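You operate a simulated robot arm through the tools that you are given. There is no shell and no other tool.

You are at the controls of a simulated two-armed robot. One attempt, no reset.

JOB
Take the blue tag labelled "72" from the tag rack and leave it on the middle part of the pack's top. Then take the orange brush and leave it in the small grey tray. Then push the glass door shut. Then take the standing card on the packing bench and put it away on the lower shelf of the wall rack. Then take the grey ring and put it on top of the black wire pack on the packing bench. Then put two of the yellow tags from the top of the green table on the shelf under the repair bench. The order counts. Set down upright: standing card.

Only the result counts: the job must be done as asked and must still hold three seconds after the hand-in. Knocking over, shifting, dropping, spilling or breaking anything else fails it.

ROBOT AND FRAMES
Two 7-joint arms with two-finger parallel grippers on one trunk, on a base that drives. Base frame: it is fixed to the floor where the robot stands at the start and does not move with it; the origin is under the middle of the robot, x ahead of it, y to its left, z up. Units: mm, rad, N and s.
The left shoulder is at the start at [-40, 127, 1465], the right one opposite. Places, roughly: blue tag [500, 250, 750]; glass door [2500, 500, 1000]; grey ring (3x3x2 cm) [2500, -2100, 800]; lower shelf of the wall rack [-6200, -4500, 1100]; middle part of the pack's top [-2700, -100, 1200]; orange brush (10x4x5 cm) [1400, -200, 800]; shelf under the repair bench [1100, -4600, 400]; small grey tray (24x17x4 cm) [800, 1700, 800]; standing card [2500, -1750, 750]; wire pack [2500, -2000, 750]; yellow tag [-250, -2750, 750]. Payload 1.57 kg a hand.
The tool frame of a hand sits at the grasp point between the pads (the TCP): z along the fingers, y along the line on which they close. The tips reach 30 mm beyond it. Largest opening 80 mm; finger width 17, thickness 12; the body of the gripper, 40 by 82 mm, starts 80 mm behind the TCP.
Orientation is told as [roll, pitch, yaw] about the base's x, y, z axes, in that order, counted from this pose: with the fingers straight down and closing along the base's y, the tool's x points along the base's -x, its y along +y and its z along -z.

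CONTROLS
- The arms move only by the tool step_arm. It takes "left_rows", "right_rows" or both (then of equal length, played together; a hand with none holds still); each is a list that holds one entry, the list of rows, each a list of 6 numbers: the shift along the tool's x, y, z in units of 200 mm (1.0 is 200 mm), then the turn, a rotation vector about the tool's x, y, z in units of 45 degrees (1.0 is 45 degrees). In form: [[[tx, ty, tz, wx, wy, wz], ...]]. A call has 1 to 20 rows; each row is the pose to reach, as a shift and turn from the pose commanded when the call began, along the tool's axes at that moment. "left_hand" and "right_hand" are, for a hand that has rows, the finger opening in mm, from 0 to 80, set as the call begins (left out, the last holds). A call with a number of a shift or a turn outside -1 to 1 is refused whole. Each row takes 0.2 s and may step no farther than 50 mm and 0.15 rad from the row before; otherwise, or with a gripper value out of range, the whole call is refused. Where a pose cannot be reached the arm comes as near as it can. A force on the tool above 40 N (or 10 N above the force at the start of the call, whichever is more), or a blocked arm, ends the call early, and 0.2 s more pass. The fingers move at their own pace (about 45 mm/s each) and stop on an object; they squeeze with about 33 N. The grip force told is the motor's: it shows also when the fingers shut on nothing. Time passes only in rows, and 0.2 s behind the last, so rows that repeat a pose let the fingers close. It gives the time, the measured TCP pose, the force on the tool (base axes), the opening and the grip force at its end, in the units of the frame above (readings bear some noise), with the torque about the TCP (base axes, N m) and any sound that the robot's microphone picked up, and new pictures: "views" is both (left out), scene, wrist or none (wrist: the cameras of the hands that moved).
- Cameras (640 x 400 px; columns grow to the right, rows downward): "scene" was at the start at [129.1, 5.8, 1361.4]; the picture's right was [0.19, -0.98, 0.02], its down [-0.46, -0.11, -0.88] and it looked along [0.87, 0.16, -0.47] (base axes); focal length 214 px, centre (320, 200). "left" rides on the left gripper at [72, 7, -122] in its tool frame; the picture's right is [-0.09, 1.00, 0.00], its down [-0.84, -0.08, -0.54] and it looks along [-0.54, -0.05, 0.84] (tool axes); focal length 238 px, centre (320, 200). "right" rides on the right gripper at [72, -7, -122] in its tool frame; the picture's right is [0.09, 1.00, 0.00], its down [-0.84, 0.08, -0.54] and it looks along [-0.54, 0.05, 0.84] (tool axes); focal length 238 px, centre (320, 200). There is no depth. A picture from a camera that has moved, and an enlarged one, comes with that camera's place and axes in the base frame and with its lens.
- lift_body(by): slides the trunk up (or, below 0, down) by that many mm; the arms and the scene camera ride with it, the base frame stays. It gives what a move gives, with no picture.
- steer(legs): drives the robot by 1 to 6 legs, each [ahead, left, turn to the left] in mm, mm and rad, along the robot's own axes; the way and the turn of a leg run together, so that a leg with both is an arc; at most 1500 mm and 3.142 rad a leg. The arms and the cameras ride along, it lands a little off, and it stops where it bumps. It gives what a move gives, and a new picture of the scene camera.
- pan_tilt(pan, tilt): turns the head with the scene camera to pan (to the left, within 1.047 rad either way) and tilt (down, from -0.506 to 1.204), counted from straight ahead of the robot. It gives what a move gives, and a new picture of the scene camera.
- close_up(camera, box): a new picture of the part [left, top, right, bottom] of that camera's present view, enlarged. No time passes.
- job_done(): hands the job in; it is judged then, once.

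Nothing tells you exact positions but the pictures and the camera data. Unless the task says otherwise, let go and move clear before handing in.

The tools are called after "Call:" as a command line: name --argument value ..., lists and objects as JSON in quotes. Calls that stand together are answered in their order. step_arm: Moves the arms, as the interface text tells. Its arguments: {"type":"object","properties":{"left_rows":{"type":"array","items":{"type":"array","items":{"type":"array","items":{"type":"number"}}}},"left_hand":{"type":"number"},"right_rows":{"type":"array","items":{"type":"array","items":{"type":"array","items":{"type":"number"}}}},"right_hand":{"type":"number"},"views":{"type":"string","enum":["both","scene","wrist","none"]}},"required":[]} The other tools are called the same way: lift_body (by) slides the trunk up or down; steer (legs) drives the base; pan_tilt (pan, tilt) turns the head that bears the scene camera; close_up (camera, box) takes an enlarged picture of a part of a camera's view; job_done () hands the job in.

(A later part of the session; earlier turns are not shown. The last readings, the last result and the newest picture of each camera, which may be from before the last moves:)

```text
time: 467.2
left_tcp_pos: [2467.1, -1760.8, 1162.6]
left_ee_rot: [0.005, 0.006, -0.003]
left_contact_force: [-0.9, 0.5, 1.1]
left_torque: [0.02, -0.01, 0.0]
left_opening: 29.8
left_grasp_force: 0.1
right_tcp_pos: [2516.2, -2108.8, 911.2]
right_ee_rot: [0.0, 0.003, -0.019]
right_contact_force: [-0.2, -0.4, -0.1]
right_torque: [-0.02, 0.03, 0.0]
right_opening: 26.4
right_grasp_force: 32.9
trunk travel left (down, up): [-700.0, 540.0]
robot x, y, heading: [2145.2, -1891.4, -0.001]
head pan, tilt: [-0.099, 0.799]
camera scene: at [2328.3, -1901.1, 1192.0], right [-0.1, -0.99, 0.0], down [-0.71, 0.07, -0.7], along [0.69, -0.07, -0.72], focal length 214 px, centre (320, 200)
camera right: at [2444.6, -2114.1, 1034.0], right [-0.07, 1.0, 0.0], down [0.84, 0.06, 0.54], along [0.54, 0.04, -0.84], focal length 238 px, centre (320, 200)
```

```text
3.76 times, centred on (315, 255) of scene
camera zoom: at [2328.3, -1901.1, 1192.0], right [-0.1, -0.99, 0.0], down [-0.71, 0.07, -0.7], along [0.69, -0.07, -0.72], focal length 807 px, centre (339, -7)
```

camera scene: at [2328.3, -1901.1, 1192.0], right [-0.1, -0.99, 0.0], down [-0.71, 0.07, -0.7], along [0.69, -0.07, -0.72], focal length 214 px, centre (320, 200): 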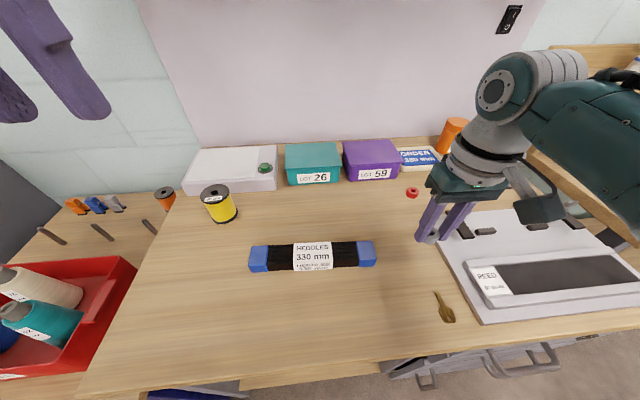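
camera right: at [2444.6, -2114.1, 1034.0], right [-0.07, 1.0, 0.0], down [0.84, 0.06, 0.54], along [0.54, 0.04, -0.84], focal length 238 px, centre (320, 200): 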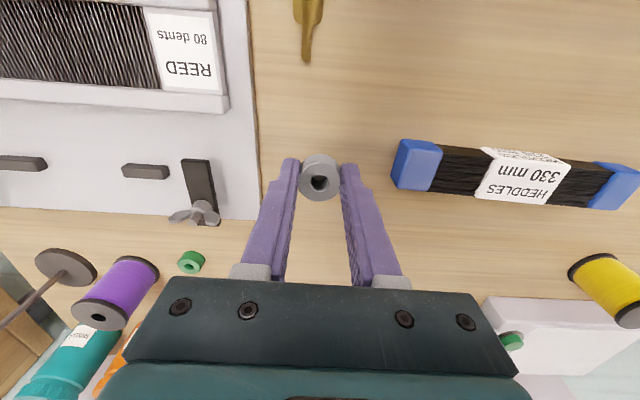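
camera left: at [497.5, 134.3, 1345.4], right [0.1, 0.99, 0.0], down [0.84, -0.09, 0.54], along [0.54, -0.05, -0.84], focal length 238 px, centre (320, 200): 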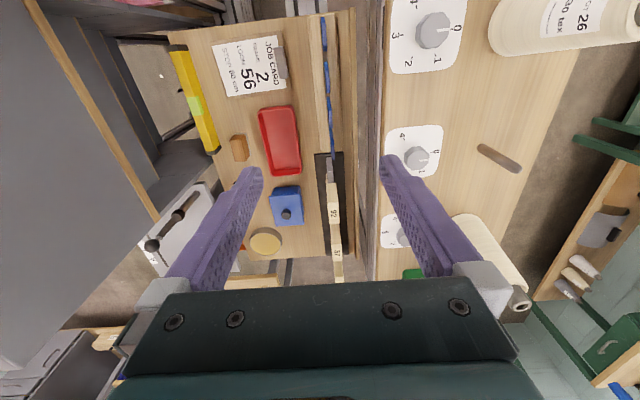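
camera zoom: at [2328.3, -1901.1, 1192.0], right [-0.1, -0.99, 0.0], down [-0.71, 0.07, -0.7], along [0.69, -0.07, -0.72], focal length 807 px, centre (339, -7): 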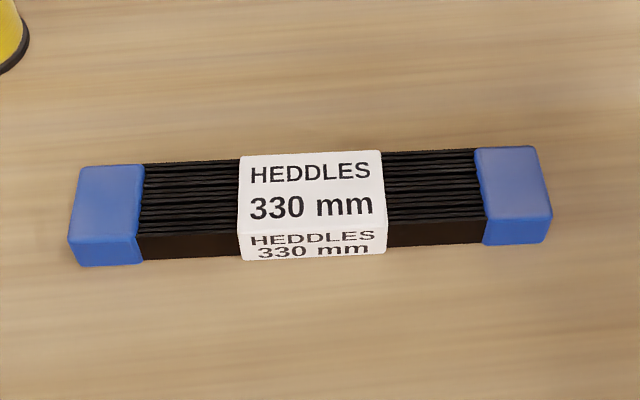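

The ring is held upright. I'll slide left to bring it over the middle of the heddle pack.

Call:
steer --legs '[[0, 201, 0]]'

Call:
step_arm --right_rows '[[[-0.06, 0, 0, 0, 0, 0.02], [-0.1, 0, 0, 0, 0, 0.02], [-0.1, 0, 0, 0, 0, 0.02]]]' --views "both"

Call:
close_up --camera "right" --box '[220, 80, 420, 280]'

Call:
close_up --camera "scene" --box '[360, 170, 520, 290]'

```text
time: 468.8
left_tcp_pos: [2467.7, -1562.1, 1162.6]
left_ee_rot: [0.006, 0.006, 0.002]
left_contact_force: [0.7, 0.1, 0.4]
left_torque: [0.01, 0.03, -0.02]
left_opening: 29.7
left_grasp_force: 0.0
right_tcp_pos: [2516.6, -1909.4, 912.0]
right_ee_rot: [0.0, 0.003, -0.014]
right_contact_force: [0.1, 0.8, -0.2]
right_torque: [0.0, -0.01, 0.01]
right_opening: 26.4
right_grasp_force: 33.1
trunk travel left (down, up): [-700.0, 540.0]
robot x, y, heading: [2148.9, -1696.9, 0.002]
head pan, tilt: [-0.099, 0.799]
camera scene: at [2327.9, -1703.2, 1192.0], right [-0.1, -1.0, 0.0], down [-0.71, 0.07, -0.7], along [0.69, -0.07, -0.72], focal length 214 px, centre (320, 200)
```

scene: 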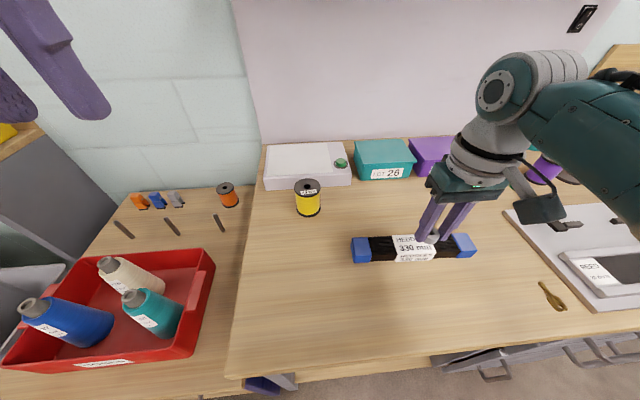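

```text
time: 469.6
left_tcp_pos: [2466.9, -1561.1, 1163.0]
left_ee_rot: [0.005, 0.006, 0.003]
left_contact_force: [-0.4, -0.4, 0.4]
left_torque: [0.0, -0.01, 0.03]
left_opening: 30.0
left_grasp_force: 0.0
right_tcp_pos: [2537.3, -1910.6, 912.8]
right_ee_rot: [-0.003, 0.004, -0.028]
right_contact_force: [-0.5, 0.1, 0.0]
right_torque: [0.03, -0.02, -0.02]
right_opening: 26.6
right_grasp_force: 33.0
trunk travel left (down, up): [-700.0, 540.0]
robot x, y, heading: [2146.8, -1701.9, 0.004]
head pan, tilt: [-0.099, 0.799]
camera scene: at [2327.9, -1703.2, 1192.0], right [-0.1, -1.0, 0.0], down [-0.71, 0.07, -0.7], along [0.69, -0.07, -0.72], focal length 214 px, centre (320, 200)
camera right: at [2465.6, -1915.1, 1034.2], right [-0.06, 1.0, 0.0], down [0.84, 0.05, 0.54], along [0.54, 0.03, -0.84], focal length 238 px, centre (320, 200)
```

scene: 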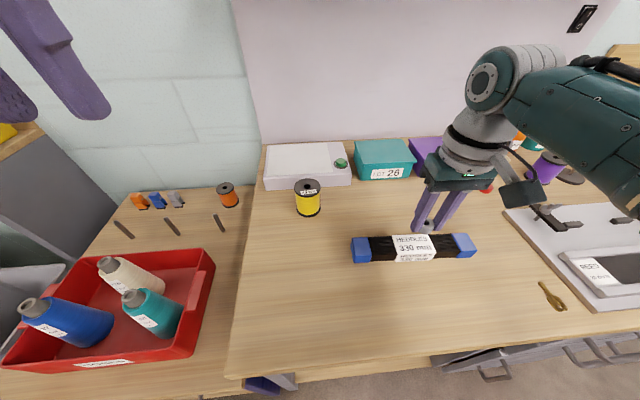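
right: 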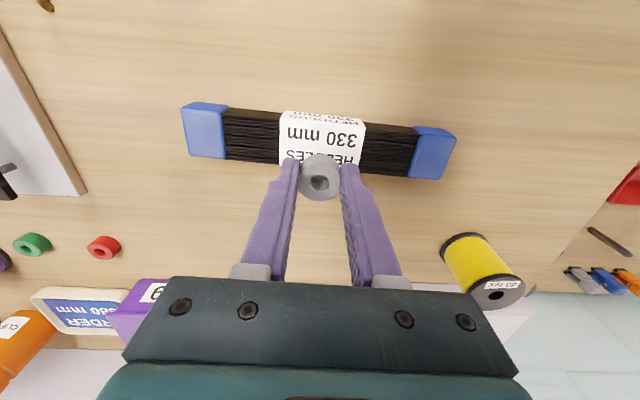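

```text
2.00 times, centred on (320, 180) of right
camera zoom: at [2465.6, -1915.1, 1034.2], right [-0.06, 1.0, 0.0], down [0.84, 0.05, 0.54], along [0.54, 0.03, -0.84], focal length 477 px, centre (320, 240)
```

zoom: 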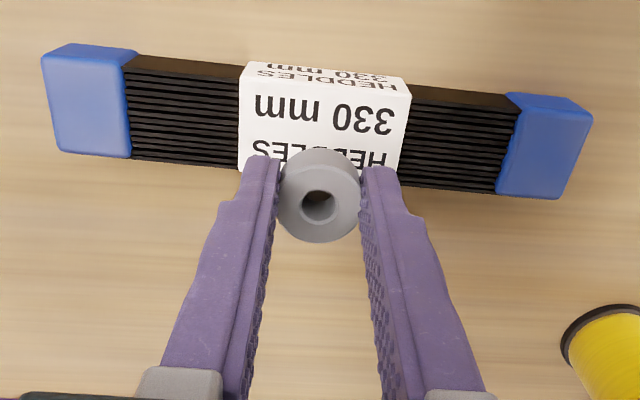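

```text
3.33 times, centred on (440, 230) of scene
camera zoom: at [2327.9, -1703.2, 1192.0], right [-0.1, -1.0, 0.0], down [-0.71, 0.07, -0.7], along [0.69, -0.07, -0.72], focal length 715 px, centre (-80, 100)
```

zoom: 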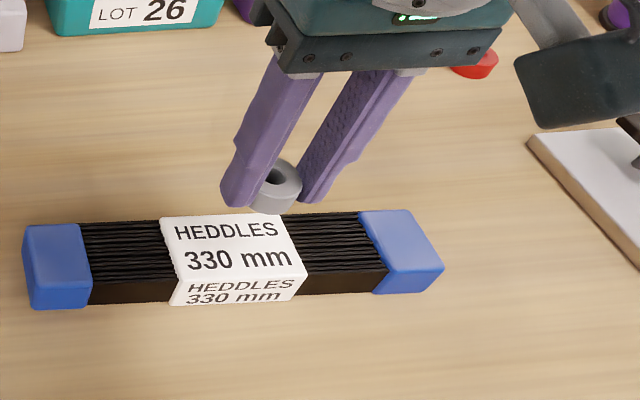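

Call:
step_arm --right_rows '[[[-0.01, 0, 0.08, 0, 0, 0], [-0.01, 0, 0.16, 0, 0, 0], [-0.01, 0, 0.24, 0, 0, 0], [-0.01, 0, 0.27, 0, 0, 0], [-0.01, 0, 0.28, 0, 0, 0], [-0.01, 0, 0.29, 0, 0, 0], [-0.01, 0, 0.3, 0, 0, 0], [-0.01, 0, 0.3, 0, 0, 0]]]' --views "both"

Call:
close_up --camera "scene" --box '[360, 170, 520, 290]'

```text
time: 470.8
left_tcp_pos: [2466.8, -1562.0, 1164.1]
left_ee_rot: [0.006, 0.004, 0.002]
left_contact_force: [-0.4, -0.5, 0.3]
left_torque: [-0.04, 0.0, 0.0]
left_opening: 30.0
left_grasp_force: 0.2
right_tcp_pos: [2541.7, -1910.3, 860.5]
right_ee_rot: [0.0, 0.0, -0.03]
right_contact_force: [-8.0, 0.2, 20.5]
right_torque: [-0.07, 0.11, -0.01]
right_opening: 26.8
right_grasp_force: 33.5
trunk travel left (down, up): [-700.0, 540.0]
robot x, y, heading: [2145.5, -1698.1, 0.002]
head pan, tilt: [-0.099, 0.799]
stopped in row 6 (right hand): the force on the tool passed its limit at 48 N (the readings are from after the stop); the commanded pose is now the measured one
camera scene: at [2327.5, -1703.9, 1192.1], right [-0.1, -1.0, 0.0], down [-0.71, 0.07, -0.7], along [0.69, -0.07, -0.72], focal length 214 px, centre (320, 200)
camera right: at [2468.6, -1916.0, 982.0], right [-0.06, 1.0, 0.0], down [0.84, 0.05, 0.54], along [0.54, 0.03, -0.84], focal length 238 px, centre (320, 200)
```

scene: 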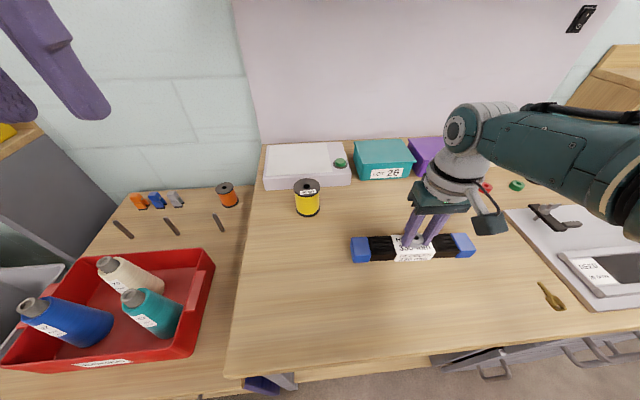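
right: 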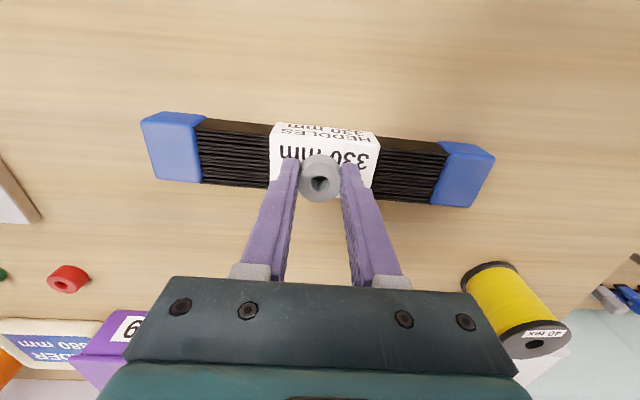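

```text
3.33 times, centred on (440, 230) of scene
camera zoom: at [2327.5, -1703.9, 1192.1], right [-0.1, -1.0, 0.0], down [-0.71, 0.07, -0.7], along [0.69, -0.07, -0.72], focal length 715 px, centre (-80, 100)
```

zoom: 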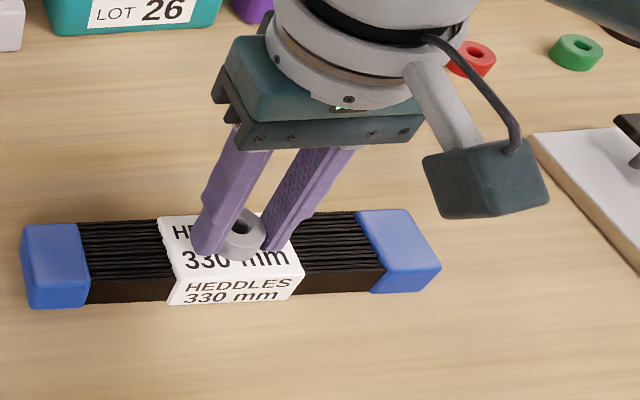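

Call:
step_arm --right_rows '[[[0, 0, -0.008, 0, 0, 0], [0, 0, -0.008, 0, 0, 0], [0, 0, -0.008, 0, 0, 0], [0, 0, -0.008, 0, 0, 0]]]' --right_hand 44 --views "wrist"

Call:
step_arm --right_rows '[[[0, 0, -0.05, 0, 0, 0], [0, 0, -0.15, 0, 0, 0], [0, 0, -0.3, 0, 0, 0], [0, 0, -0.5, 0, 0, 0]]]' --views "both"

Call:
close_up --camera "scene" --box '[340, 190, 500, 290]'

```text
time: 471.8
left_tcp_pos: [2467.0, -1561.9, 1162.5]
left_ee_rot: [0.005, 0.006, 0.001]
left_contact_force: [-0.8, -0.5, 0.2]
left_torque: [0.01, -0.01, 0.02]
left_opening: 29.9
left_grasp_force: 0.0
right_tcp_pos: [2540.8, -1911.4, 859.9]
right_ee_rot: [0.003, 0.005, -0.029]
right_contact_force: [0.4, 0.7, 0.9]
right_torque: [0.0, -0.06, 0.04]
right_opening: 43.4
right_grasp_force: 0.1
trunk travel left (down, up): [-700.0, 540.0]
robot x, y, heading: [2146.0, -1695.6, 0.005]
head pan, tilt: [-0.099, 0.799]
camera right: at [2468.9, -1914.8, 982.1], right [-0.06, 1.0, 0.0], down [0.84, 0.05, 0.54], along [0.54, 0.03, -0.84], focal length 238 px, centre (320, 200)
```

right: 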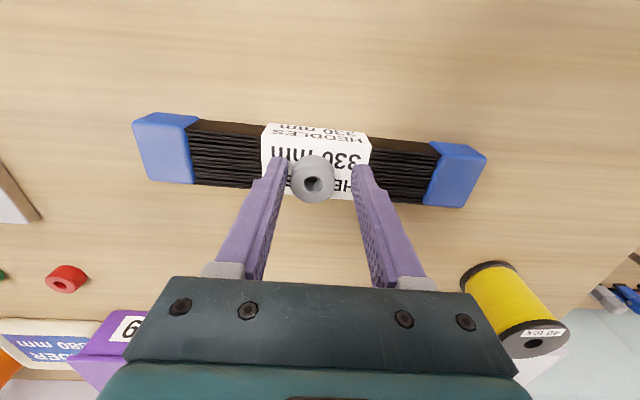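

```text
time: 472.8
left_tcp_pos: [2465.7, -1562.0, 1162.7]
left_ee_rot: [0.005, 0.006, 0.002]
left_contact_force: [0.1, 0.3, 0.6]
left_torque: [-0.02, -0.01, 0.01]
left_opening: 29.8
left_grasp_force: 0.2
right_tcp_pos: [2541.5, -1908.7, 960.4]
right_ee_rot: [0.001, 0.003, -0.029]
right_contact_force: [0.4, -0.7, 0.8]
right_torque: [-0.05, 0.01, 0.0]
right_opening: 43.9
right_grasp_force: 0.1
trunk travel left (down, up): [-700.0, 540.0]
robot x, y, heading: [2144.1, -1695.6, 0.001]
head pan, tilt: [-0.099, 0.799]
camera scene: at [2327.7, -1703.2, 1192.0], right [-0.1, -1.0, 0.0], down [-0.71, 0.07, -0.7], along [0.69, -0.07, -0.72], focal length 214 px, centre (320, 200)
camera right: at [2469.4, -1912.7, 1082.6], right [-0.06, 1.0, 0.0], down [0.84, 0.05, 0.54], along [0.54, 0.04, -0.84], focal length 238 px, centre (320, 200)
```

scene: 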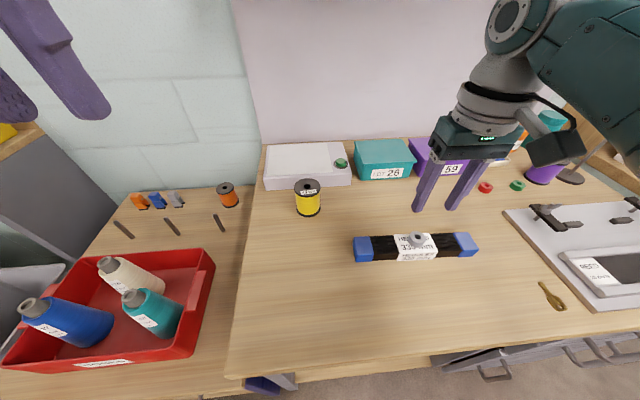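
right: 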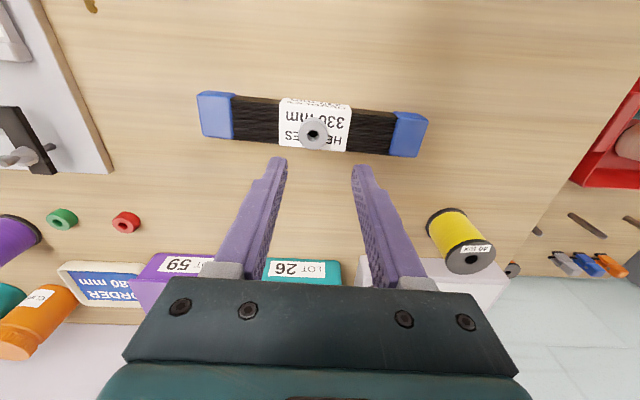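

```text
4.00 times, centred on (420, 240) of scene
camera zoom: at [2327.7, -1703.2, 1192.0], right [-0.1, -1.0, 0.0], down [-0.71, 0.07, -0.7], along [0.69, -0.07, -0.72], focal length 858 px, centre (-80, 40)
```

zoom: 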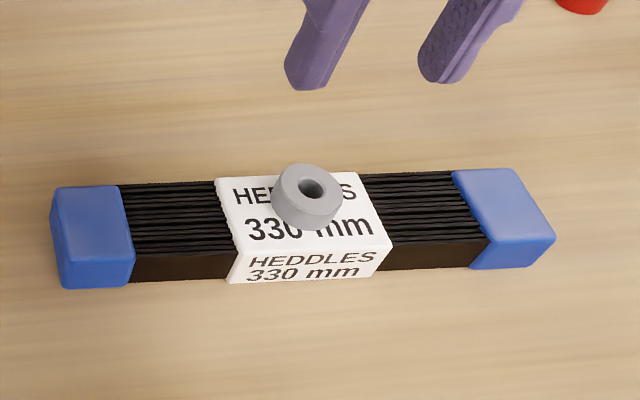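

The ring rests on the pack. Now for the yellow tags on the green table: I'll retreat and go look at that table from its open side.

Call:
lift_body --by 260

Call:
steer --legs '[[-400, 0, 0], [0, 400, 0], [0, 0, -1.57], [0, -1400, 0], [0, -600, 0]]'

Call:
pan_tilt --pan 0.0 --tilt 0.6

```text
time: 475.4
left_tcp_pos: [2466.0, -1561.1, 1423.1]
left_ee_rot: [0.005, 0.007, 0.003]
left_contact_force: [-0.5, 0.0, 0.4]
left_torque: [-0.02, -0.01, 0.04]
left_opening: 29.7
left_grasp_force: 0.1
right_tcp_pos: [2541.0, -1908.9, 1220.3]
right_ee_rot: [0.002, 0.002, -0.028]
right_contact_force: [-0.2, -0.2, 0.5]
right_torque: [0.0, -0.02, -0.01]
right_opening: 44.1
right_grasp_force: 0.0
trunk travel left (down, up): [-960.0, 280.0]
robot x, y, heading: [2144.6, -1695.0, 0.008]
head pan, tilt: [-0.099, 0.799]
```

```text
time: 493.4
left_tcp_pos: [-123.3, -1621.8, 1423.8]
left_ee_rot: [0.006, 0.005, -1.568]
left_contact_force: [-0.4, -0.5, 0.2]
left_torque: [-0.02, 0.01, 0.0]
left_opening: 30.0
left_grasp_force: 0.1
right_tcp_pos: [-470.3, -1698.2, 1220.9]
right_ee_rot: [0.003, 0.003, -1.6]
right_contact_force: [0.4, 0.0, 0.5]
right_torque: [-0.02, 0.0, 0.04]
right_opening: 44.1
right_grasp_force: 0.0
trunk travel left (down, up): [-960.0, 280.0]
robot x, y, heading: [-259.2, -1301.6, -1.566]
head pan, tilt: [-0.099, 0.799]
camera scene: at [-265.6, -1481.5, 1452.0], right [-1.0, 0.09, 0.0], down [0.07, 0.71, -0.7], along [-0.07, -0.69, -0.72], focal length 214 px, centre (320, 200)
```

scene: 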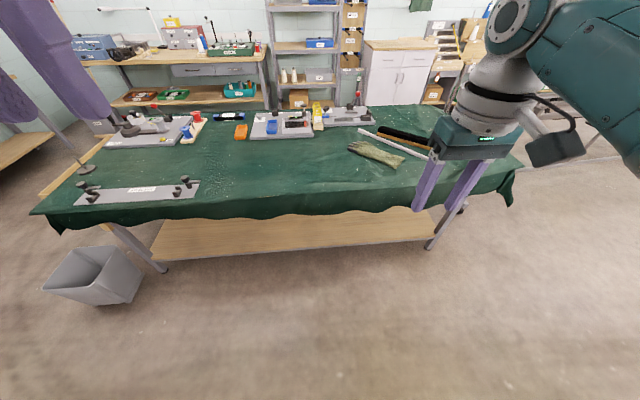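

```text
time: 494.2
left_tcp_pos: [-123.4, -1622.3, 1422.1]
left_ee_rot: [0.005, 0.005, -1.566]
left_contact_force: [-0.9, -0.4, -0.1]
left_torque: [-0.02, 0.01, 0.01]
left_opening: 29.8
left_grasp_force: 0.1
right_tcp_pos: [-470.3, -1697.9, 1219.9]
right_ee_rot: [0.001, 0.001, -1.599]
right_contact_force: [-0.9, 0.1, -0.1]
right_torque: [0.0, -0.01, -0.01]
right_opening: 44.2
right_grasp_force: 0.1
trunk travel left (down, up): [-960.0, 280.0]
robot x, y, heading: [-258.8, -1303.5, -1.564]
head pan, tilt: [0.0, 0.6]
camera scene: at [-257.6, -1489.6, 1468.9], right [-1.0, 0.0, 0.0], down [0.0, 0.57, -0.82], along [0.0, -0.82, -0.57], focal length 214 px, centre (320, 200)
```

scene: 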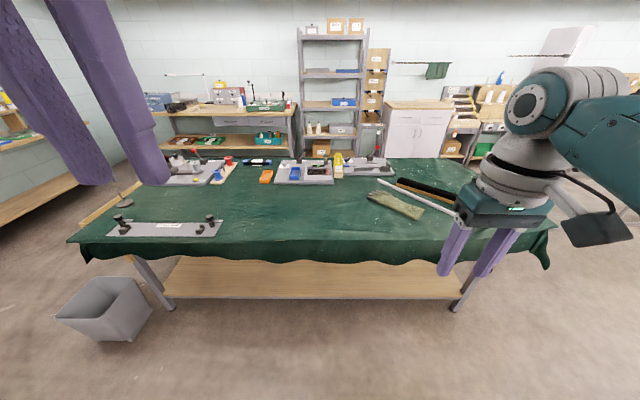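

Call:
close_up --camera "scene" --box '[100, 130, 260, 250]'

Call:
close_up --camera "scene" --box '[240, 130, 440, 250]'

Call:
close_up --camera "scene" --box '[130, 70, 310, 180]'

```text
3.33 times, centred on (180, 190) of scene
camera zoom: at [-257.6, -1489.6, 1468.9], right [-1.0, 0.0, 0.0], down [0.0, 0.57, -0.82], along [0.0, -0.82, -0.57], focal length 715 px, centre (787, 233)
```

zoom: 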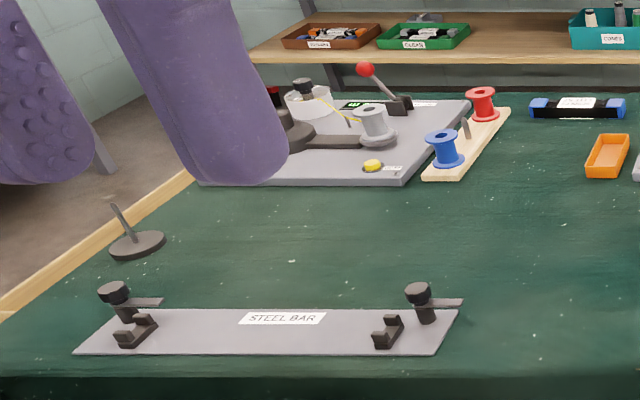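

```text
3.20 times, centred on (340, 190) of scene
camera zoom: at [-257.6, -1489.6, 1468.9], right [-1.0, 0.0, 0.0], down [0.0, 0.57, -0.82], along [0.0, -0.82, -0.57], focal length 686 px, centre (256, 232)
```

zoom: 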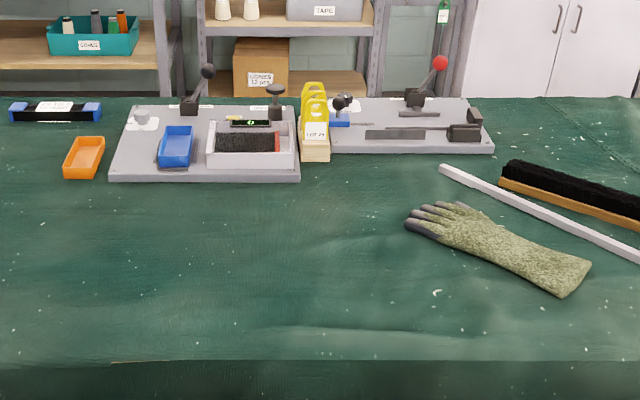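

```text
3.56 times, centred on (220, 125) of scene
camera zoom: at [-257.6, -1489.6, 1468.9], right [-1.0, 0.0, 0.0], down [0.0, 0.57, -0.82], along [0.0, -0.82, -0.57], focal length 763 px, centre (676, 467)
```

zoom: 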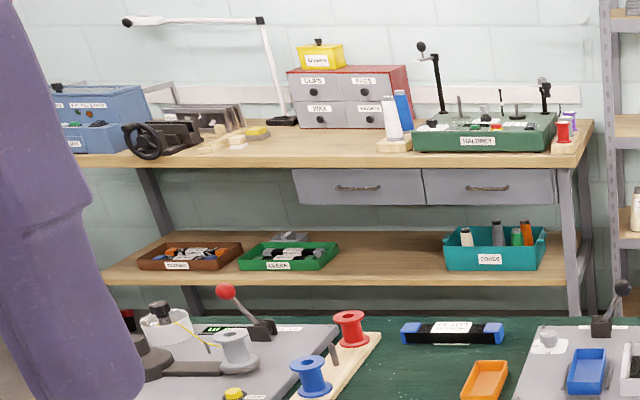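

The yellow tags stand in a wooden rack near the far side of the green table (about [-386, -2850]). I'll drive round the table's end to reach them from the far side, looking as I go.

Call:
steer --legs '[[0, 1400, 0], [0, 520, 0], [1100, 0, 0]]'

Call:
pan_tilt --pan -0.3 --tilt 0.5

```text
time: 508.9
left_tcp_pos: [1812.2, -2697.3, 1422.6]
left_ee_rot: [0.006, 0.005, -1.555]
left_contact_force: [0.1, 0.6, 1.2]
left_torque: [-0.02, -0.01, 0.01]
left_opening: 29.9
left_grasp_force: 0.0
right_tcp_pos: [1467.3, -2776.7, 1219.7]
right_ee_rot: [0.0, 0.003, -1.589]
right_contact_force: [-0.4, 1.0, -0.4]
right_torque: [0.0, -0.03, 0.0]
right_opening: 44.3
right_grasp_force: 0.1
trunk travel left (down, up): [-960.0, 280.0]
robot x, y, heading: [1675.4, -2382.9, -1.552]
head pan, tilt: [0.0, 0.6]
camera scene: at [1677.3, -2566.1, 1468.9], right [-1.0, -0.02, 0.0], down [-0.01, 0.56, -0.83], along [0.01, -0.82, -0.56], focal length 214 px, centre (320, 200)
```

scene: 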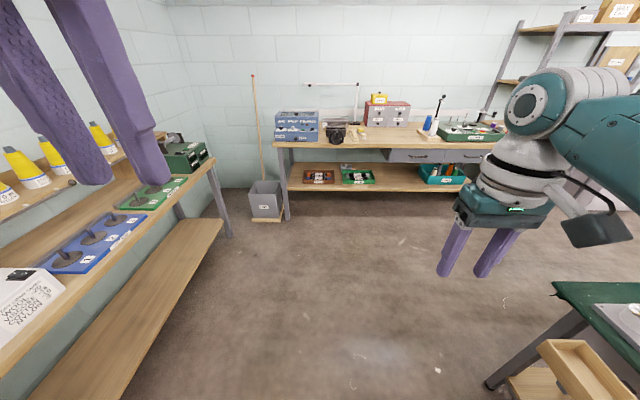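

```text
time: 509.8
left_tcp_pos: [1813.2, -2696.4, 1422.2]
left_ee_rot: [0.007, 0.005, -1.556]
left_contact_force: [-0.4, 0.3, -0.4]
left_torque: [-0.01, -0.02, 0.0]
left_opening: 30.0
left_grasp_force: 0.1
right_tcp_pos: [1467.0, -2778.1, 1221.4]
right_ee_rot: [0.001, 0.004, -1.59]
right_contact_force: [0.4, 0.1, 0.2]
right_torque: [0.0, -0.01, 0.02]
right_opening: 44.2
right_grasp_force: 0.2
trunk travel left (down, up): [-960.0, 280.0]
robot x, y, heading: [1672.0, -2382.6, -1.553]
head pan, tilt: [-0.3, 0.499]
camera scene: at [1650.4, -2565.1, 1478.0], right [-0.96, 0.28, 0.0], down [0.13, 0.46, -0.88], along [-0.24, -0.84, -0.48], focal length 214 px, centre (320, 200)
```

scene: 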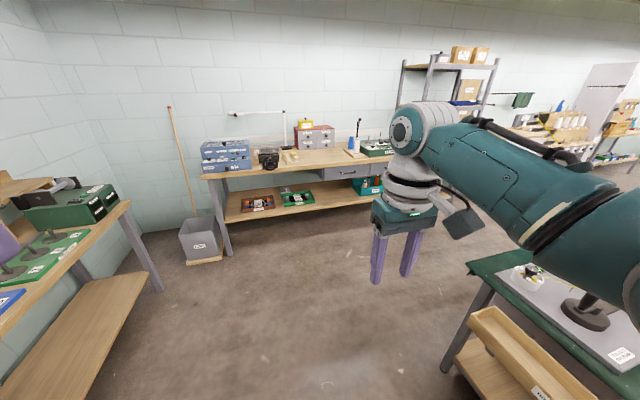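

Call:
steer --legs '[[1250, 0, 0], [0, -1100, 0], [0, -900, 0]]'

Call:
pan_tilt --pan 0.0 --tilt 0.7

```text
time: 525.8
left_tcp_pos: [-164.3, -4045.6, 1423.4]
left_ee_rot: [0.005, 0.006, -1.498]
left_contact_force: [-0.1, -0.3, 0.2]
left_torque: [0.03, -0.02, 0.02]
left_opening: 30.0
left_grasp_force: 0.1
right_tcp_pos: [-504.0, -4145.8, 1221.6]
right_ee_rot: [0.003, 0.004, -1.53]
right_contact_force: [-0.1, -1.3, 0.5]
right_torque: [-0.02, 0.0, 0.02]
right_opening: 43.9
right_grasp_force: 0.1
trunk travel left (down, up): [-960.0, 280.0]
robot x, y, heading: [-322.2, -3739.7, -1.497]
head pan, tilt: [-0.3, 0.499]
camera scene: at [-333.0, -3923.9, 1478.0], right [-0.97, 0.22, 0.0], down [0.11, 0.47, -0.88], along [-0.2, -0.86, -0.48], focal length 214 px, centre (320, 200)
```

scene: 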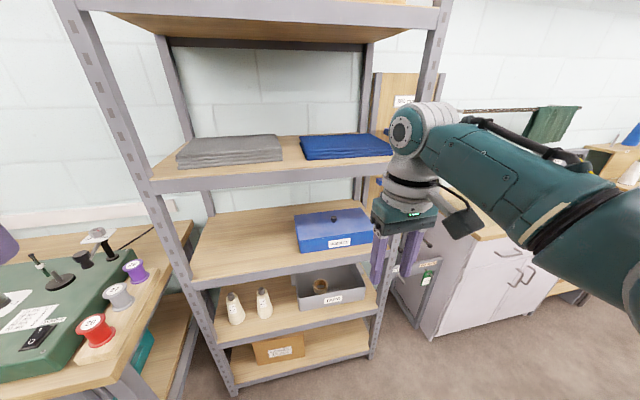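

```text
time: 526.5
left_tcp_pos: [-162.1, -4046.4, 1422.4]
left_ee_rot: [0.004, 0.006, -1.496]
left_contact_force: [-0.4, 0.8, -0.4]
left_torque: [-0.02, -0.01, -0.03]
left_opening: 30.0
left_grasp_force: 0.0
right_tcp_pos: [-502.9, -4146.1, 1219.6]
right_ee_rot: [0.0, 0.005, -1.53]
right_contact_force: [-0.4, -0.4, -0.3]
right_torque: [0.0, 0.0, -0.02]
right_opening: 43.9
right_grasp_force: 0.1
trunk travel left (down, up): [-960.0, 280.0]
robot x, y, heading: [-325.0, -3737.6, -1.5]
head pan, tilt: [0.0, 0.7]
camera scene: at [-306.4, -3920.0, 1460.3], right [-1.0, -0.07, 0.0], down [-0.05, 0.64, -0.77], along [0.06, -0.76, -0.64], focal length 214 px, centre (320, 200)
```

scene: 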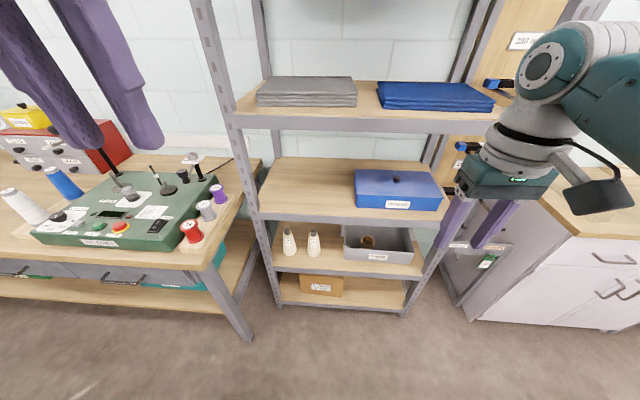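

Call:
steer --legs '[[-160, 0, 0], [0, 0, 1.53], [0, 0, 1.53]]'

Call:
pan_tilt --pan 0.0 --tilt 0.8

Call:
close_up --camera "scene" --box '[220, 100, 420, 240]'

```text
time: 535.5
left_tcp_pos: [-479.2, -3262.1, 1422.5]
left_ee_rot: [0.005, 0.006, 1.607]
left_contact_force: [-0.4, -0.5, 0.9]
left_torque: [-0.02, 0.0, -0.02]
left_opening: 29.9
left_grasp_force: 0.1
right_tcp_pos: [-136.0, -3175.3, 1220.5]
right_ee_rot: [0.002, 0.004, 1.576]
right_contact_force: [-0.8, 0.4, -0.1]
right_torque: [0.05, -0.02, 0.01]
right_opening: 44.2
right_grasp_force: 0.1
trunk travel left (down, up): [-960.0, 280.0]
robot x, y, heading: [-334.3, -3574.4, 1.608]
head pan, tilt: [0.0, 0.7]
camera scene: at [-339.4, -3390.9, 1460.3], right [1.0, 0.04, 0.0], down [0.02, -0.64, -0.76], along [-0.03, 0.76, -0.64], focal length 214 px, centre (320, 200)
```

scene: 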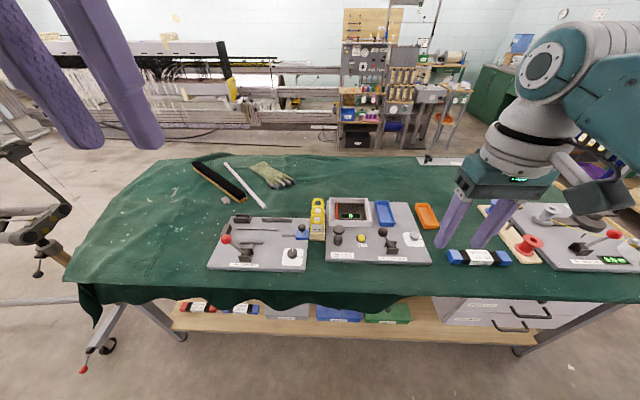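

```text
time: 536.2
left_tcp_pos: [-479.9, -3262.3, 1423.0]
left_ee_rot: [0.004, 0.005, 1.607]
left_contact_force: [1.0, 0.4, -0.5]
left_torque: [0.0, 0.03, 0.02]
left_opening: 29.7
left_grasp_force: 0.1
right_tcp_pos: [-135.3, -3175.1, 1219.6]
right_ee_rot: [0.003, 0.003, 1.573]
right_contact_force: [1.0, -0.5, 0.1]
right_torque: [-0.03, -0.01, -0.03]
right_opening: 44.1
right_grasp_force: 0.0
trunk travel left (down, up): [-960.0, 280.0]
robot x, y, heading: [-333.8, -3572.1, 1.609]
head pan, tilt: [0.0, 0.799]
camera scene: at [-339.3, -3395.2, 1452.1], right [1.0, 0.04, 0.0], down [0.03, -0.72, -0.7], along [-0.03, 0.7, -0.72], focal length 214 px, centre (320, 200)
```

scene: 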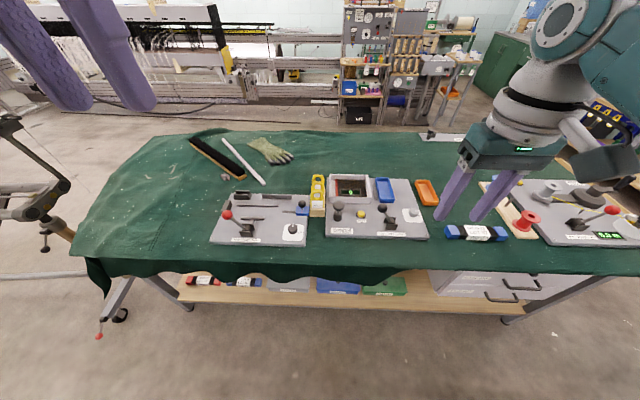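

```text
2.86 times, centred on (320, 170) of scene
camera zoom: at [-339.3, -3395.2, 1452.1], right [1.0, 0.04, 0.0], down [0.03, -0.72, -0.7], along [-0.03, 0.7, -0.72], focal length 613 px, centre (320, 286)
```

zoom: 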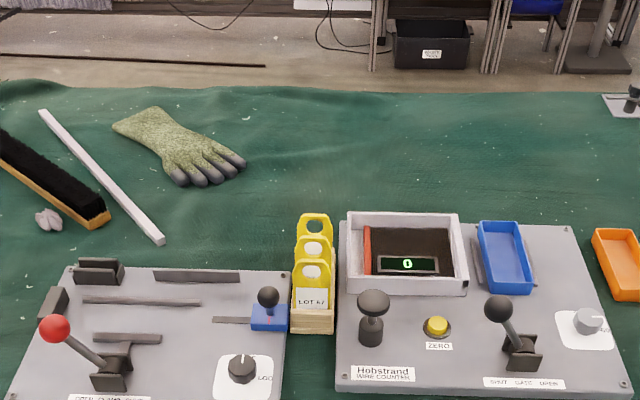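

Three yellow tags stand in a wooden block, plates facing along y, roughly 50 mm apart, at x≈-375. I'll turn partly left so my right shoulder comes nearer to them and move up to the table edge.

Call:
steer --legs '[[0, 0, 0.59], [420, 30, 0]]'

Call:
pan_tilt --pan -0.7 --tilt 0.8

Call:
close_up --camera "scene" --box '[280, 120, 480, 280]'

```text
time: 540.4
left_tcp_pos: [-907.3, -3078.4, 1423.0]
left_ee_rot: [0.005, 0.003, 2.207]
left_contact_force: [0.1, -0.7, 0.4]
left_torque: [-0.01, -0.01, 0.04]
left_opening: 30.0
left_grasp_force: 0.1
right_tcp_pos: [-670.8, -2811.8, 1220.4]
right_ee_rot: [0.001, 0.005, 2.175]
right_contact_force: [-0.3, 0.0, 0.3]
right_torque: [0.0, 0.0, -0.02]
right_opening: 44.3
right_grasp_force: 0.0
trunk travel left (down, up): [-960.0, 280.0]
robot x, y, heading: [-608.5, -3256.4, 2.207]
head pan, tilt: [0.0, 0.799]
camera scene: at [-714.7, -3109.2, 1452.0], right [0.8, 0.6, 0.0], down [0.43, -0.58, -0.7], along [-0.42, 0.56, -0.72], focal length 214 px, centre (320, 200)
```

scene: 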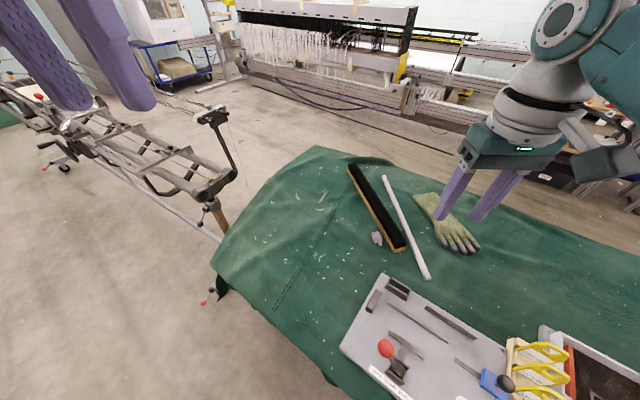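

```text
time: 541.5
left_tcp_pos: [-908.0, -3079.3, 1423.1]
left_ee_rot: [0.005, 0.005, 2.208]
left_contact_force: [-0.5, 0.3, 0.7]
left_torque: [0.02, 0.01, 0.03]
left_opening: 29.9
left_grasp_force: 0.0
right_tcp_pos: [-671.9, -2812.1, 1220.6]
right_ee_rot: [0.002, 0.003, 2.175]
right_contact_force: [-0.7, -0.8, 0.1]
right_torque: [0.0, 0.02, 0.0]
right_opening: 43.9
right_grasp_force: 0.1
trunk travel left (down, up): [-960.0, 280.0]
robot x, y, heading: [-607.8, -3255.1, 2.211]
head pan, tilt: [-0.7, 0.799]
camera scene: at [-661.7, -3093.5, 1452.0], right [1.0, -0.06, 0.0], down [-0.04, -0.72, -0.7], along [0.04, 0.7, -0.72], focal length 214 px, centre (320, 200)
```

scene: 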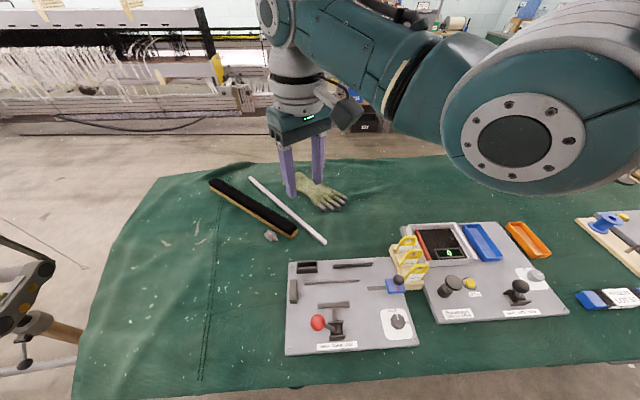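

```text
2.50 times, centred on (380, 200) of scene
camera zoom: at [-661.7, -3093.5, 1452.0], right [1.0, -0.06, 0.0], down [-0.04, -0.72, -0.7], along [0.04, 0.7, -0.72], focal length 536 px, centre (170, 200)
```

zoom: 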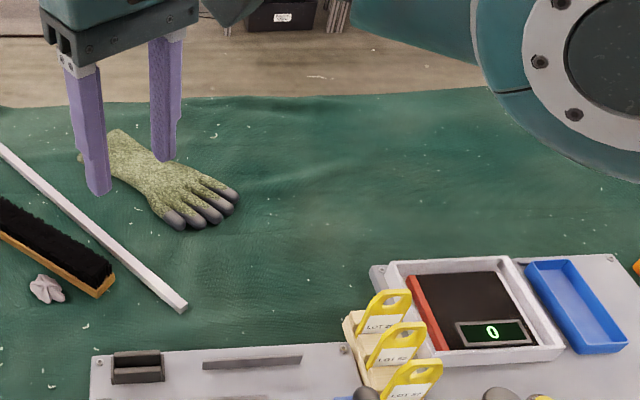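

By triangulation the tags' holes are at about [-375, -2834], [-376, -2788] and [-377, -2742], z≈890. I'll swing the right hand over toward them, rotating it so the fingers close along y.

Call:
step_arm --right_rows '[[[0.04, -0.06, 0, 0, 0, 0.135], [0.09, -0.11, 0, 0, 0, 0.27], [0.13, -0.17, 0, 0, 0, 0.41], [0.17, -0.23, 0, 0, 0, 0.54], [0.22, -0.29, 0, 0, 0, 0.68], [0.26, -0.34, 0, 0, 0, 0.82], [0.305, -0.4, 0, 0, 0, 0.95]]]' --right_hand 40 --views "none"

```text
time: 543.1
left_tcp_pos: [-906.4, -3077.6, 1423.2]
left_ee_rot: [0.005, 0.005, 2.204]
left_contact_force: [0.2, 0.0, -0.2]
left_torque: [-0.03, 0.0, 0.01]
left_opening: 30.1
left_grasp_force: 0.0
right_tcp_pos: [-572.8, -2816.8, 1220.1]
right_ee_rot: [-0.001, 0.003, 1.426]
right_contact_force: [0.0, 0.5, -0.3]
right_torque: [0.02, 0.01, 0.01]
right_opening: 39.8
right_grasp_force: 0.1
trunk travel left (down, up): [-960.0, 280.0]
robot x, y, heading: [-608.1, -3253.9, 2.208]
head pan, tilt: [-0.7, 0.799]
```

Call:
pan_tilt --pan -0.3 --tilt 0.8

Call:
step_arm --right_rows '[[[-0.01, -0.08, 0, 0, 0, 0.135], [-0.016, -0.16, 0, 0, 0, 0.27], [-0.024, -0.24, 0, 0, 0, 0.41], [-0.03, -0.31, 0, 0, 0, 0.54], [-0.04, -0.39, 0, 0, 0, 0.68], [-0.05, -0.47, 0, 0, 0, 0.82], [-0.055, -0.55, 0, 0, 0, 0.95]]]' --views "none"

Call:
step_arm --right_rows '[[[0, 0, 0, 0, 0, 0]]]' --views "both"

```text
time: 544.0
left_tcp_pos: [-906.8, -3078.3, 1421.8]
left_ee_rot: [0.005, 0.006, 2.205]
left_contact_force: [0.4, 0.0, -0.2]
left_torque: [0.01, 0.01, 0.01]
left_opening: 30.1
left_grasp_force: 0.0
right_tcp_pos: [-572.8, -2817.8, 1220.1]
right_ee_rot: [0.001, 0.004, 1.431]
right_contact_force: [-0.2, -0.4, 0.0]
right_torque: [0.01, -0.03, 0.0]
right_opening: 40.0
right_grasp_force: 0.0
trunk travel left (down, up): [-960.0, 280.0]
robot x, y, heading: [-610.7, -3255.0, 2.213]
head pan, tilt: [-0.3, 0.799]
camera scene: at [-693.3, -3097.9, 1452.0], right [0.94, 0.33, 0.0], down [0.24, -0.68, -0.7], along [-0.23, 0.66, -0.72], focal length 214 px, centre (320, 200)
```

scene: 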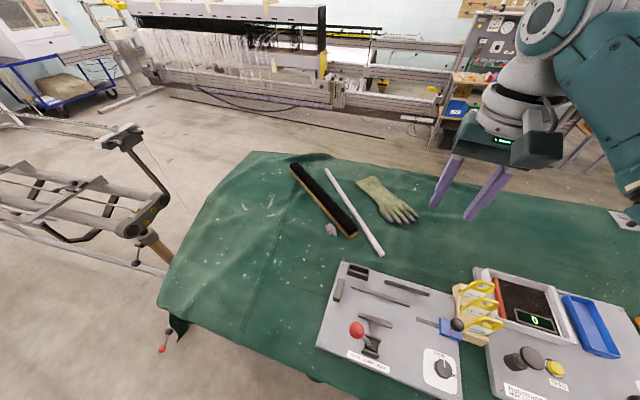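

```text
time: 545.6
left_tcp_pos: [-906.5, -3078.4, 1422.4]
left_ee_rot: [0.006, 0.006, 2.206]
left_contact_force: [0.0, 0.2, -0.1]
left_torque: [0.03, 0.03, 0.0]
left_opening: 30.3
left_grasp_force: 0.1
right_tcp_pos: [-461.3, -2822.2, 1221.1]
right_ee_rot: [-0.004, 0.002, 0.68]
right_contact_force: [0.1, 0.9, 0.2]
right_torque: [-0.03, 0.01, 0.02]
right_opening: 40.1
right_grasp_force: 0.2
trunk travel left (down, up): [-960.0, 280.0]
robot x, y, heading: [-606.8, -3255.7, 2.212]
head pan, tilt: [-0.3, 0.799]
```

```text
time: 546.0
left_tcp_pos: [-907.2, -3078.2, 1423.0]
left_ee_rot: [0.005, 0.004, 2.207]
left_contact_force: [-0.6, 0.9, -0.5]
left_torque: [-0.03, 0.01, 0.01]
left_opening: 29.8
left_grasp_force: 0.1
right_tcp_pos: [-461.8, -2823.2, 1221.5]
right_ee_rot: [-0.003, 0.002, 0.682]
right_contact_force: [0.5, -0.4, 0.4]
right_torque: [-0.02, 0.01, -0.01]
right_opening: 39.9
right_grasp_force: 0.0
trunk travel left (down, up): [-960.0, 280.0]
robot x, y, heading: [-608.3, -3256.3, 2.211]
head pan, tilt: [-0.3, 0.799]
camera scene: at [-693.4, -3097.9, 1452.0], right [0.94, 0.33, 0.0], down [0.24, -0.68, -0.7], along [-0.23, 0.66, -0.72], focal length 214 px, centre (320, 200)
camera right: at [-512.6, -2871.9, 1342.8], right [-0.7, 0.71, 0.0], down [0.6, 0.59, 0.54], along [0.39, 0.38, -0.84], focal length 238 px, centre (320, 200)
```

scene: 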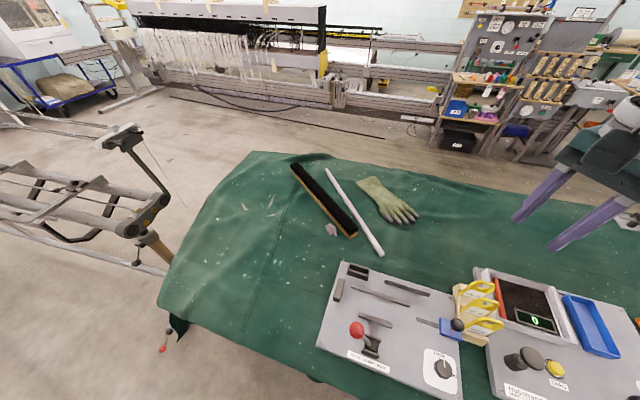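
right: 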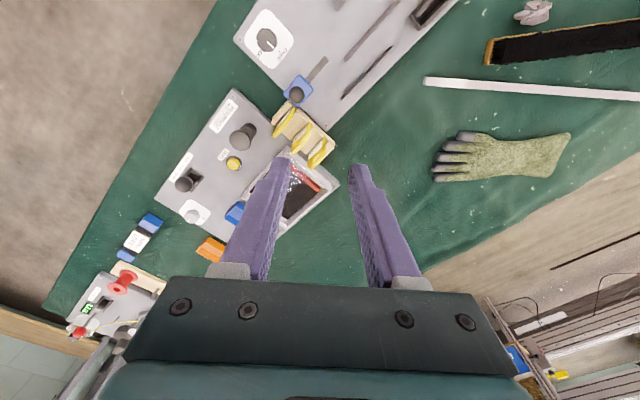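

Call:
step_arm --right_rows '[[[-0.043, -0.045, 0, 0, 0, 0.124], [-0.087, -0.09, 0, 0, 0, 0.247], [-0.13, -0.135, 0, 0, 0, 0.37], [-0.173, -0.18, 0, 0, 0, 0.495], [-0.217, -0.226, 0, 0, 0, 0.62], [-0.26, -0.27, 0, 0, 0, 0.742], [-0.303, -0.316, 0, 0, 0, 0.866], [-0.303, -0.316, 0, 0, 0, 0.866]]]' --views "wrist"

Call:
lift_body --by -160

Call:
close_up --camera "right" --box '[220, 40, 420, 240]'

```text
time: 547.8
left_tcp_pos: [-906.3, -3077.9, 1423.5]
left_ee_rot: [0.006, 0.006, 2.207]
left_contact_force: [0.5, 0.7, 0.2]
left_torque: [0.0, 0.02, 0.02]
left_opening: 29.9
left_grasp_force: 0.1
right_tcp_pos: [-373.3, -2832.4, 1220.2]
right_ee_rot: [-0.003, 0.0, 0.002]
right_contact_force: [0.3, -0.3, 0.1]
right_torque: [-0.01, 0.0, -0.02]
right_opening: 40.0
right_grasp_force: 0.1
trunk travel left (down, up): [-960.0, 280.0]
robot x, y, heading: [-607.2, -3252.9, 2.214]
head pan, tilt: [-0.3, 0.799]
camera right: at [-445.8, -2838.3, 1342.2], right [-0.09, 1.0, 0.0], down [0.84, 0.08, 0.54], along [0.54, 0.05, -0.84], focal length 238 px, centre (320, 200)
```

right: 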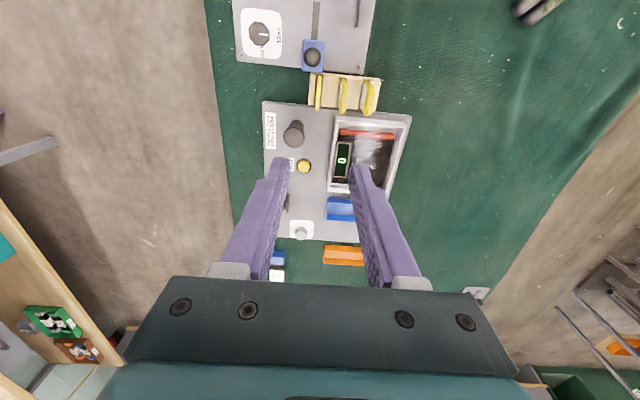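

```text
time: 549.6
left_tcp_pos: [-907.0, -3078.8, 1262.0]
left_ee_rot: [0.005, 0.005, 2.206]
left_contact_force: [0.6, 0.7, 0.8]
left_torque: [0.02, -0.02, -0.03]
left_opening: 29.8
left_grasp_force: 0.0
right_tcp_pos: [-373.9, -2832.3, 1060.1]
right_ee_rot: [-0.003, 0.0, 0.003]
right_contact_force: [-0.1, -0.4, 0.1]
right_torque: [0.0, 0.0, -0.03]
right_opening: 39.8
right_grasp_force: 0.1
trunk travel left (down, up): [-800.0, 440.0]
robot x, y, heading: [-606.1, -3258.1, 2.209]
head pan, tilt: [-0.3, 0.799]
```

```text
2.00 times, centred on (320, 140) of right
camera zoom: at [-446.0, -2838.4, 1182.2], right [-0.09, 1.0, 0.0], down [0.84, 0.08, 0.54], along [0.54, 0.05, -0.84], focal length 477 px, centre (320, 320)
```

zoom: 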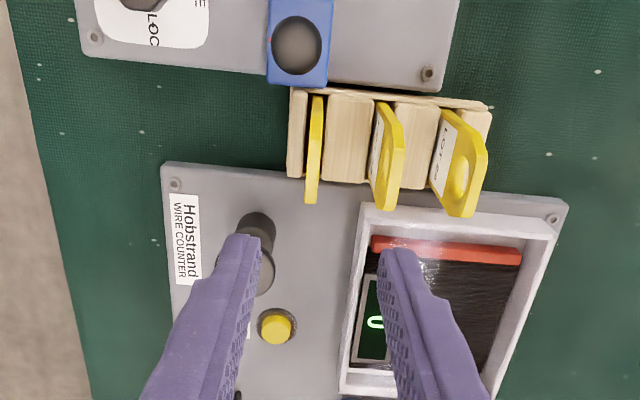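

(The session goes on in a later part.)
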